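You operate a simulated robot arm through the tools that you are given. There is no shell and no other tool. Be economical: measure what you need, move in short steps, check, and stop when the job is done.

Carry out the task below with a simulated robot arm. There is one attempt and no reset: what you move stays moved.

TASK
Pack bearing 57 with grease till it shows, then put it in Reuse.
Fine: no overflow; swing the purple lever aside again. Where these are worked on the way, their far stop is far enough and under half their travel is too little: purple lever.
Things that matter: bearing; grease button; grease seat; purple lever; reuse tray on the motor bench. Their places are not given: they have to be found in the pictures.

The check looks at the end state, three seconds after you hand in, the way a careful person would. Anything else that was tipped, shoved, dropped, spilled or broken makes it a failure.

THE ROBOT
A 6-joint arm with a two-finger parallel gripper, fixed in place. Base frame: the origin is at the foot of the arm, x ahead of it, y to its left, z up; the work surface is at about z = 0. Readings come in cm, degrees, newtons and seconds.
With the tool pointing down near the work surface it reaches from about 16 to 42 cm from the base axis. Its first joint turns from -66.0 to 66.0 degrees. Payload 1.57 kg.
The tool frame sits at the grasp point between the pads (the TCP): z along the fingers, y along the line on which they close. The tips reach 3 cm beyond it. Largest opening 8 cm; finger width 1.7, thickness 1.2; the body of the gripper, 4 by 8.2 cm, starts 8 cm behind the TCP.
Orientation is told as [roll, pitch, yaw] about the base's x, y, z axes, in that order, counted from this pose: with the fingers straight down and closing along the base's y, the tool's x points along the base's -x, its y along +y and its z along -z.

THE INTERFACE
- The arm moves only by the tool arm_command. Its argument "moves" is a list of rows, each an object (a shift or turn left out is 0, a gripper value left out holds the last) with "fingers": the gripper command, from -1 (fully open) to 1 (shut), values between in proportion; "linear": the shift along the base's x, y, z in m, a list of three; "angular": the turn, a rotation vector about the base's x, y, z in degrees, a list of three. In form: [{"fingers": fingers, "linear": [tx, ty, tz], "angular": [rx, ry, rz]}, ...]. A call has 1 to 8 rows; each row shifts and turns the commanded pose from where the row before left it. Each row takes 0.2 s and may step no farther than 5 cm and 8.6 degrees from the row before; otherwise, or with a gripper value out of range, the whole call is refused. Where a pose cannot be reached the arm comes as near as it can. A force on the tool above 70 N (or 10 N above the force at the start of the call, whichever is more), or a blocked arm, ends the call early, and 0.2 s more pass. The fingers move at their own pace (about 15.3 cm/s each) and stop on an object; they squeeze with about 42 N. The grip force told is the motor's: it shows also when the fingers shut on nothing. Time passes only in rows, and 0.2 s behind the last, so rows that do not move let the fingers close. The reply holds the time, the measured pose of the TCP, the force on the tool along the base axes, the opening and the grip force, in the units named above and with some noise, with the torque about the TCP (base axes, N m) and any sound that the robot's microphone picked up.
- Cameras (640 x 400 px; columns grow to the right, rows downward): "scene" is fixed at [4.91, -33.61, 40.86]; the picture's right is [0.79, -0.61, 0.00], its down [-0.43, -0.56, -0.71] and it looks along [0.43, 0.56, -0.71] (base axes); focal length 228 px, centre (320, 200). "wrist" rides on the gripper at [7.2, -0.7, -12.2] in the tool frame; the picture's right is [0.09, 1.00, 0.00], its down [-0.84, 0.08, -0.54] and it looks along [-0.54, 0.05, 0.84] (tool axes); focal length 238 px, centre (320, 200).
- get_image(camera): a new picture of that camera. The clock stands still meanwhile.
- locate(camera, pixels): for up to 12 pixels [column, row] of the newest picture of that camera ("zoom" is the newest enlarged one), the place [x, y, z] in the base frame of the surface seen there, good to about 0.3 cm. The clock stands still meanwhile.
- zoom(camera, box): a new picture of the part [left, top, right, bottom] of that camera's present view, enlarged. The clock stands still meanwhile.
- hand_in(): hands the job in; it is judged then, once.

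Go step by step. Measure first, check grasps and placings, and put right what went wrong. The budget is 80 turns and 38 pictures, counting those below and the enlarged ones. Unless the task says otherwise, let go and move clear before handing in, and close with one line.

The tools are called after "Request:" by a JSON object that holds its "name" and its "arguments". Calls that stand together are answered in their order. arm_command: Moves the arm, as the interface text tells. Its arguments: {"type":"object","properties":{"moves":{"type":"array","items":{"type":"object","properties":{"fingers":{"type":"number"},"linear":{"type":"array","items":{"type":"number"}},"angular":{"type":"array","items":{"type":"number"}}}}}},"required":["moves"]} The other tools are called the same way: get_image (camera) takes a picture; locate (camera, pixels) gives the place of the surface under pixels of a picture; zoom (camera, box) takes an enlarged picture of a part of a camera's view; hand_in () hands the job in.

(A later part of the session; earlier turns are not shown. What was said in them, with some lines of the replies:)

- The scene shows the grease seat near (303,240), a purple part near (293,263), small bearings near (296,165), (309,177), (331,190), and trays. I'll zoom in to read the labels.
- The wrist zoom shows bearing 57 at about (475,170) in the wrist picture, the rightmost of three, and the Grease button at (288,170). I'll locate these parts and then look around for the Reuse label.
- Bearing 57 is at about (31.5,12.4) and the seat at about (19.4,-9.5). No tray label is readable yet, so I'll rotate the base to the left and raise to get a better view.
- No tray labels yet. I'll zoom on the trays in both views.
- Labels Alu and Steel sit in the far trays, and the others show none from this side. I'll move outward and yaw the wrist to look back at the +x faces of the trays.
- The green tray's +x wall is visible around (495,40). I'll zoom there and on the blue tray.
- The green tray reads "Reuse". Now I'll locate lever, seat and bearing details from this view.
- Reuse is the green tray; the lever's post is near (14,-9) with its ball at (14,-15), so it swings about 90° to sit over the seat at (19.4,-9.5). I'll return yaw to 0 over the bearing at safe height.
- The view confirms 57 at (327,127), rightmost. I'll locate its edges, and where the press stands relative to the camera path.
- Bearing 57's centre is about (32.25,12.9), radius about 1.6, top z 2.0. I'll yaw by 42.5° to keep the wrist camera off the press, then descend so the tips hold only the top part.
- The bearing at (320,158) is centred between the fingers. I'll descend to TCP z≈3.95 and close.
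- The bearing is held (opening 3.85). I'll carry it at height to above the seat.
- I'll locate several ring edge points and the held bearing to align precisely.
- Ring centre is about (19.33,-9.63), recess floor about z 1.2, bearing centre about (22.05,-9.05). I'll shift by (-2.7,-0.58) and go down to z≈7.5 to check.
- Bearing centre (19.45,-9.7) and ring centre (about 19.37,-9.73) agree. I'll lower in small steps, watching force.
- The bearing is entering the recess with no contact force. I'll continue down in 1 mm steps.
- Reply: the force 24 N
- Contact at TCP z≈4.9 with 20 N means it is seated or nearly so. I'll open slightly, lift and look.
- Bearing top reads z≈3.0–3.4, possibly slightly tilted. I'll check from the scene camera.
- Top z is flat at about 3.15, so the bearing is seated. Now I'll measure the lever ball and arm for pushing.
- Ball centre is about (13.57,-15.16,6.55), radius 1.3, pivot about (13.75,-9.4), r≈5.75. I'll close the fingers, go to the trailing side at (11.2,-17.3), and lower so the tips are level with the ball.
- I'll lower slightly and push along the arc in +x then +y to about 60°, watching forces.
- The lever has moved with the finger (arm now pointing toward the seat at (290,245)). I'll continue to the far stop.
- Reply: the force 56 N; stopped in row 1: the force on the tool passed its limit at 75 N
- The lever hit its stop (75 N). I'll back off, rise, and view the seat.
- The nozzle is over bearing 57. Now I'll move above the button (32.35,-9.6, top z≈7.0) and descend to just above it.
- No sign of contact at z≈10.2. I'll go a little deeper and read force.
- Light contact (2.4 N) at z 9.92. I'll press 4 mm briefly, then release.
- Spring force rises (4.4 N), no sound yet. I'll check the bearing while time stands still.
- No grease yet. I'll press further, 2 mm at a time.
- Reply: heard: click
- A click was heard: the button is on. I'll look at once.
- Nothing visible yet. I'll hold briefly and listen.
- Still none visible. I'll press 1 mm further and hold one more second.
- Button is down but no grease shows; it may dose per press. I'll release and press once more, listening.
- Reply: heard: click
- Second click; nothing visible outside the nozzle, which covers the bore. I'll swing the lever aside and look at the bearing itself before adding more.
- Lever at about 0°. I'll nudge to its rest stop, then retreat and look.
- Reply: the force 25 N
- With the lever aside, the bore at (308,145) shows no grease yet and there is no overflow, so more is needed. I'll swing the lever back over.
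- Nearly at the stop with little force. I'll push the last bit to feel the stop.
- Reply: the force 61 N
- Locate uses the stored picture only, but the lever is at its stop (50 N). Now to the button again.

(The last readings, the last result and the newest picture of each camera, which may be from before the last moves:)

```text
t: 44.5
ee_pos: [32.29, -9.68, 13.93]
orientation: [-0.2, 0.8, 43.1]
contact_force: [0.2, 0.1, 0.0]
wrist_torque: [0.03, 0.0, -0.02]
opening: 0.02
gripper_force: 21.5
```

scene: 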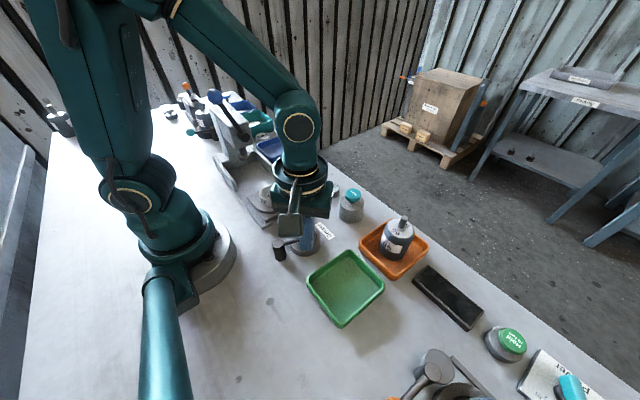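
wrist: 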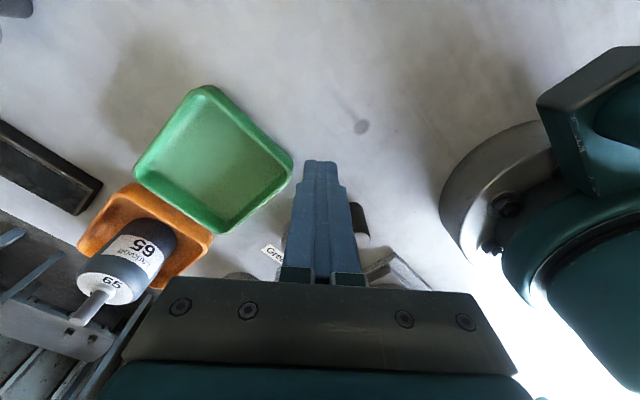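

Third press, held about one second, then look.

Request:
{"name": "arm_command", "arguments": {"moves": [{"linear": [0, 0, -0.035]}, {"linear": [0, 0, -0.015]}, {}, {}, {}, {}]}}

Request:
{"name": "zoom", "arguments": {"camera": "scene", "box": [285, 215, 335, 260]}}

```text
t: 45.9
ee_pos: [32.32, -9.54, 8.92]
orientation: [-0.4, 0.7, 43.1]
contact_force: [1.2, -2.8, 7.2]
wrist_torque: [-0.08, -0.09, -0.01]
opening: 0.01
gripper_force: 21.0
heard: click
```

```text
8.89 times, centred on (310, 238) of scene
```

zoom: 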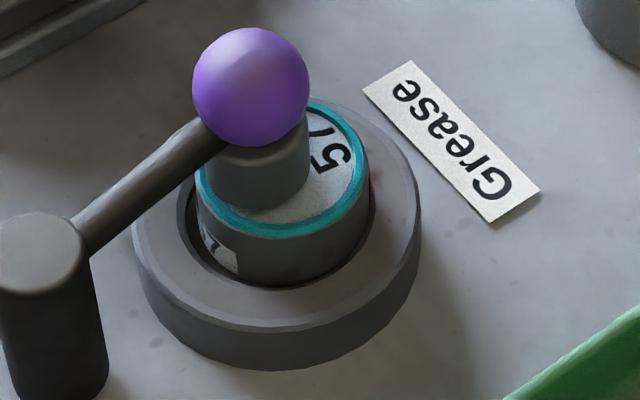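

A teal grease ring now shows around the bearing rim at (285,225). I'll release at once and return to the lever's return side.

Request:
{"name": "arm_command", "arguments": {"moves": [{"linear": [0, 0, 0.04]}, {"linear": [0, 0, 0.02]}, {"linear": [-0.036, 0.006, 0]}, {"linear": [-0.036, 0.006, 0]}, {"linear": [-0.036, 0.007, 0]}, {"linear": [0, 0, -0.03]}, {"linear": [0, 0, -0.032]}, {}]}}

Request:
{"name": "arm_command", "arguments": {"moves": [{"linear": [-0.005, -0.014, 0]}, {"linear": [-0.006, -0.0145, 0]}, {"linear": [-0.0091, -0.0119, 0]}, {"linear": [-0.0119, -0.0091, 0]}, {"linear": [-0.0139, -0.0057, 0]}, {"linear": [-0.0149, -0.002, 0]}, {}]}}

Request:
{"name": "arm_command", "arguments": {"moves": [{"linear": [-0.003, 0, 0]}, {"linear": [-0.002, 0, 0]}, {}]}}

```text
t: 47.7
ee_pos: [21.75, -7.41, 8.51]
orientation: [-0.4, 0.9, 43.0]
contact_force: [0.8, -0.3, 0.7]
wrist_torque: [0.02, -0.01, -0.03]
opening: 0.0
gripper_force: 21.1
```

```text
t: 49.3
ee_pos: [15.27, -13.18, 8.63]
orientation: [-0.2, 0.8, 43.3]
contact_force: [0.9, 0.2, 0.6]
wrist_torque: [-0.01, 0.01, 0.0]
opening: 0.01
gripper_force: 21.0
```

```text
t: 50.1
ee_pos: [15.0, -13.19, 8.6]
orientation: [-0.6, 0.5, 43.0]
contact_force: [23.0, 16.5, 5.1]
wrist_torque: [0.48, -0.64, -0.24]
opening: 0.0
gripper_force: 21.4
```

Lever is at its rest stop (23 N). I'll rise, open, correct the small tilt, and come above the bearing.

Request:
{"name": "arm_command", "arguments": {"moves": [{"linear": [0.01, 0.01, 0]}, {"linear": [0, 0, 0.04]}, {"linear": [0.018, 0.013, 0.01], "angular": [0.3, -0.8, 0]}, {"linear": [0.0155, 0.0115, 0], "fingers": -0.25}, {}, {}]}}

```text
t: 51.5
ee_pos: [19.25, -9.81, 13.76]
orientation: [-0.7, 0.0, 43.1]
contact_force: [-0.7, -0.9, -0.3]
wrist_torque: [0.01, 0.0, -0.01]
opening: 5.01
gripper_force: 0.0
```

Aligned over the bearing. I'll descend to z≈5.1, close, and check the opening.

Request:
{"name": "arm_command", "arguments": {"moves": [{"linear": [0.001, 0.0005, -0.04]}, {"linear": [0, 0, -0.03]}, {"linear": [0, 0, -0.0125]}, {}]}}

Request:
{"name": "arm_command", "arguments": {"moves": [{"linear": [0, 0, -0.003], "fingers": 0.0}, {"fingers": 1}, {}, {}]}}

```text
t: 52.5
ee_pos: [19.39, -9.71, 5.46]
orientation: [-0.6, 0.1, 43.2]
contact_force: [0.0, -0.6, 0.7]
wrist_torque: [0.0, 0.01, -0.02]
opening: 4.99
gripper_force: 0.1
```

```text
t: 53.5
ee_pos: [19.46, -9.85, 5.12]
orientation: [-0.6, 0.0, 43.1]
contact_force: [-1.0, 4.4, 18.1]
wrist_torque: [0.33, 0.13, 0.05]
opening: 3.87
gripper_force: 41.9
```

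Bearing gripped (3.87). I'll lift it and carry it over the green tray.

Request:
{"name": "arm_command", "arguments": {"moves": [{"linear": [0, 0, 0.02]}, {"linear": [0, 0, 0.04]}, {"linear": [0, 0, 0.04]}, {"linear": [0, -0.04, 0]}, {"linear": [0, -0.04, 0]}, {"linear": [0, -0.04, 0]}, {"linear": [0, -0.007, 0]}, {}]}}

```text
t: 55.3
ee_pos: [19.43, -22.56, 15.16]
orientation: [-0.7, 0.1, 43.1]
contact_force: [-0.3, -0.1, -1.0]
wrist_torque: [-0.01, -0.02, -0.01]
opening: 3.84
gripper_force: 41.6
```

Held over the tray. I'll lower to just above the tray floor, then in small steps to contact.

Request:
{"name": "arm_command", "arguments": {"moves": [{"linear": [0, 0, -0.04]}, {"linear": [0, 0, -0.04]}, {"linear": [0, 0, -0.015]}, {"linear": [0, 0, -0.004]}, {}]}}

Request:
{"name": "arm_command", "arguments": {"moves": [{"linear": [0, 0, -0.002]}, {"linear": [0, 0, -0.002]}, {}]}}

```text
t: 56.5
ee_pos: [19.43, -22.67, 5.23]
orientation: [-0.8, 0.0, 43.1]
contact_force: [-0.4, 0.6, -0.8]
wrist_torque: [0.0, -0.03, -0.04]
opening: 3.84
gripper_force: 41.7
```

```text
t: 57.3
ee_pos: [19.34, -22.43, 4.83]
orientation: [-0.6, 0.0, 43.1]
contact_force: [0.4, 1.0, -0.8]
wrist_torque: [0.0, -0.02, 0.02]
opening: 3.87
gripper_force: 41.9
```

Request:
{"name": "arm_command", "arguments": {"moves": [{"linear": [0, 0, -0.002]}, {"linear": [0, 0, -0.001]}, {}]}}

Request:
{"name": "arm_command", "arguments": {"moves": [{"linear": [0, 0, -0.001]}, {}]}}

```text
t: 58.1
ee_pos: [19.29, -22.57, 4.62]
orientation: [-0.6, 0.0, 43.1]
contact_force: [0.3, -0.1, -1.5]
wrist_torque: [0.04, -0.01, 0.0]
opening: 3.86
gripper_force: 41.7
```

```text
t: 58.7
ee_pos: [19.28, -22.62, 4.48]
orientation: [-0.7, 0.0, 43.1]
contact_force: [-0.2, -0.1, -0.8]
wrist_torque: [0.01, -0.02, 0.02]
opening: 3.85
gripper_force: 42.2
```

No contact yet at 4.48; one or two millimetres more.

Request:
{"name": "arm_command", "arguments": {"moves": [{"linear": [0, 0, -0.001]}, {"linear": [0, 0, -0.001]}, {}]}}

```text
t: 59.5
ee_pos: [19.37, -22.53, 4.31]
orientation: [-0.8, 0.1, 43.2]
contact_force: [-11.5, -1.8, 29.9]
wrist_torque: [0.19, 0.49, 0.16]
opening: 3.85
gripper_force: 42.1
```

Contact (30 N): the bearing is on the tray floor. I'll open gently, rise and move clear.

Request:
{"name": "arm_command", "arguments": {"moves": [{"linear": [0, 0, 0.001]}, {"fingers": -0.25}, {}, {"linear": [0, 0, 0.03]}, {"linear": [0, 0, 0.04]}, {"linear": [0, 0, 0.04]}, {"linear": [0.04, 0.04, 0.02]}, {"linear": [0.04, 0.04, 0.01]}]}}

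Request:
{"name": "zoom", "arguments": {"camera": "scene", "box": [260, 210, 400, 340]}}

```text
refused: row 7 steps farther than a row can; nothing moved
```

```text
3.08 times, centred on (330, 275) of scene
```

zoom: 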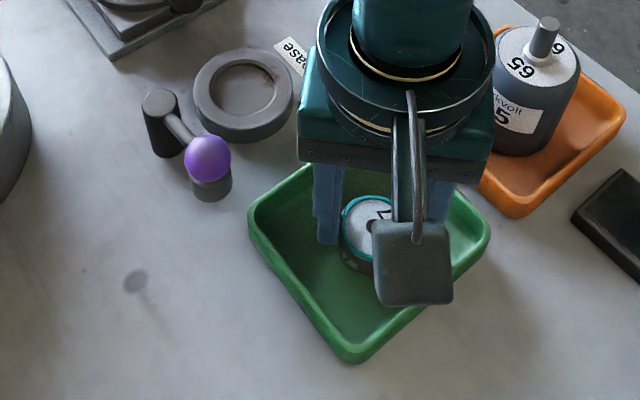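

The call was refused, but the picture confirms that the lever is aside, the seat is clean and the greased bearing is in the green tray, well inside the walls. I'll now release and move clear in shorter steps.

Request:
{"name": "arm_command", "arguments": {"moves": [{"linear": [0, 0, 0.001]}, {"fingers": -0.25}, {}, {"linear": [0, 0, 0.03]}, {"linear": [0, 0, 0.04]}, {"linear": [0, 0, 0.04]}, {"linear": [0.02, 0.03, 0.02]}, {}]}}

```text
t: 61.3
ee_pos: [21.57, -19.73, 17.46]
orientation: [-0.7, -0.1, 43.1]
contact_force: [0.1, 1.0, 0.3]
wrist_torque: [0.0, 0.03, 0.01]
opening: 5.02
gripper_force: 0.1
```

The gripper is open (5.02), unloaded and clear at z 17.5, so I'm handing in.

Request:
{"name": "hand_in", "arguments": {}}

```text
The job is handed in.
```

I packed bearing 57 until a ring of grease showed at its rim, with no overflow seen. I then swung the purple lever back to its rest stop, put the bearing in the green Reuse tray, and moved the arm clear. My last picture was taken just before I let go of the bearing, so its final rest after release was not checked by eye.
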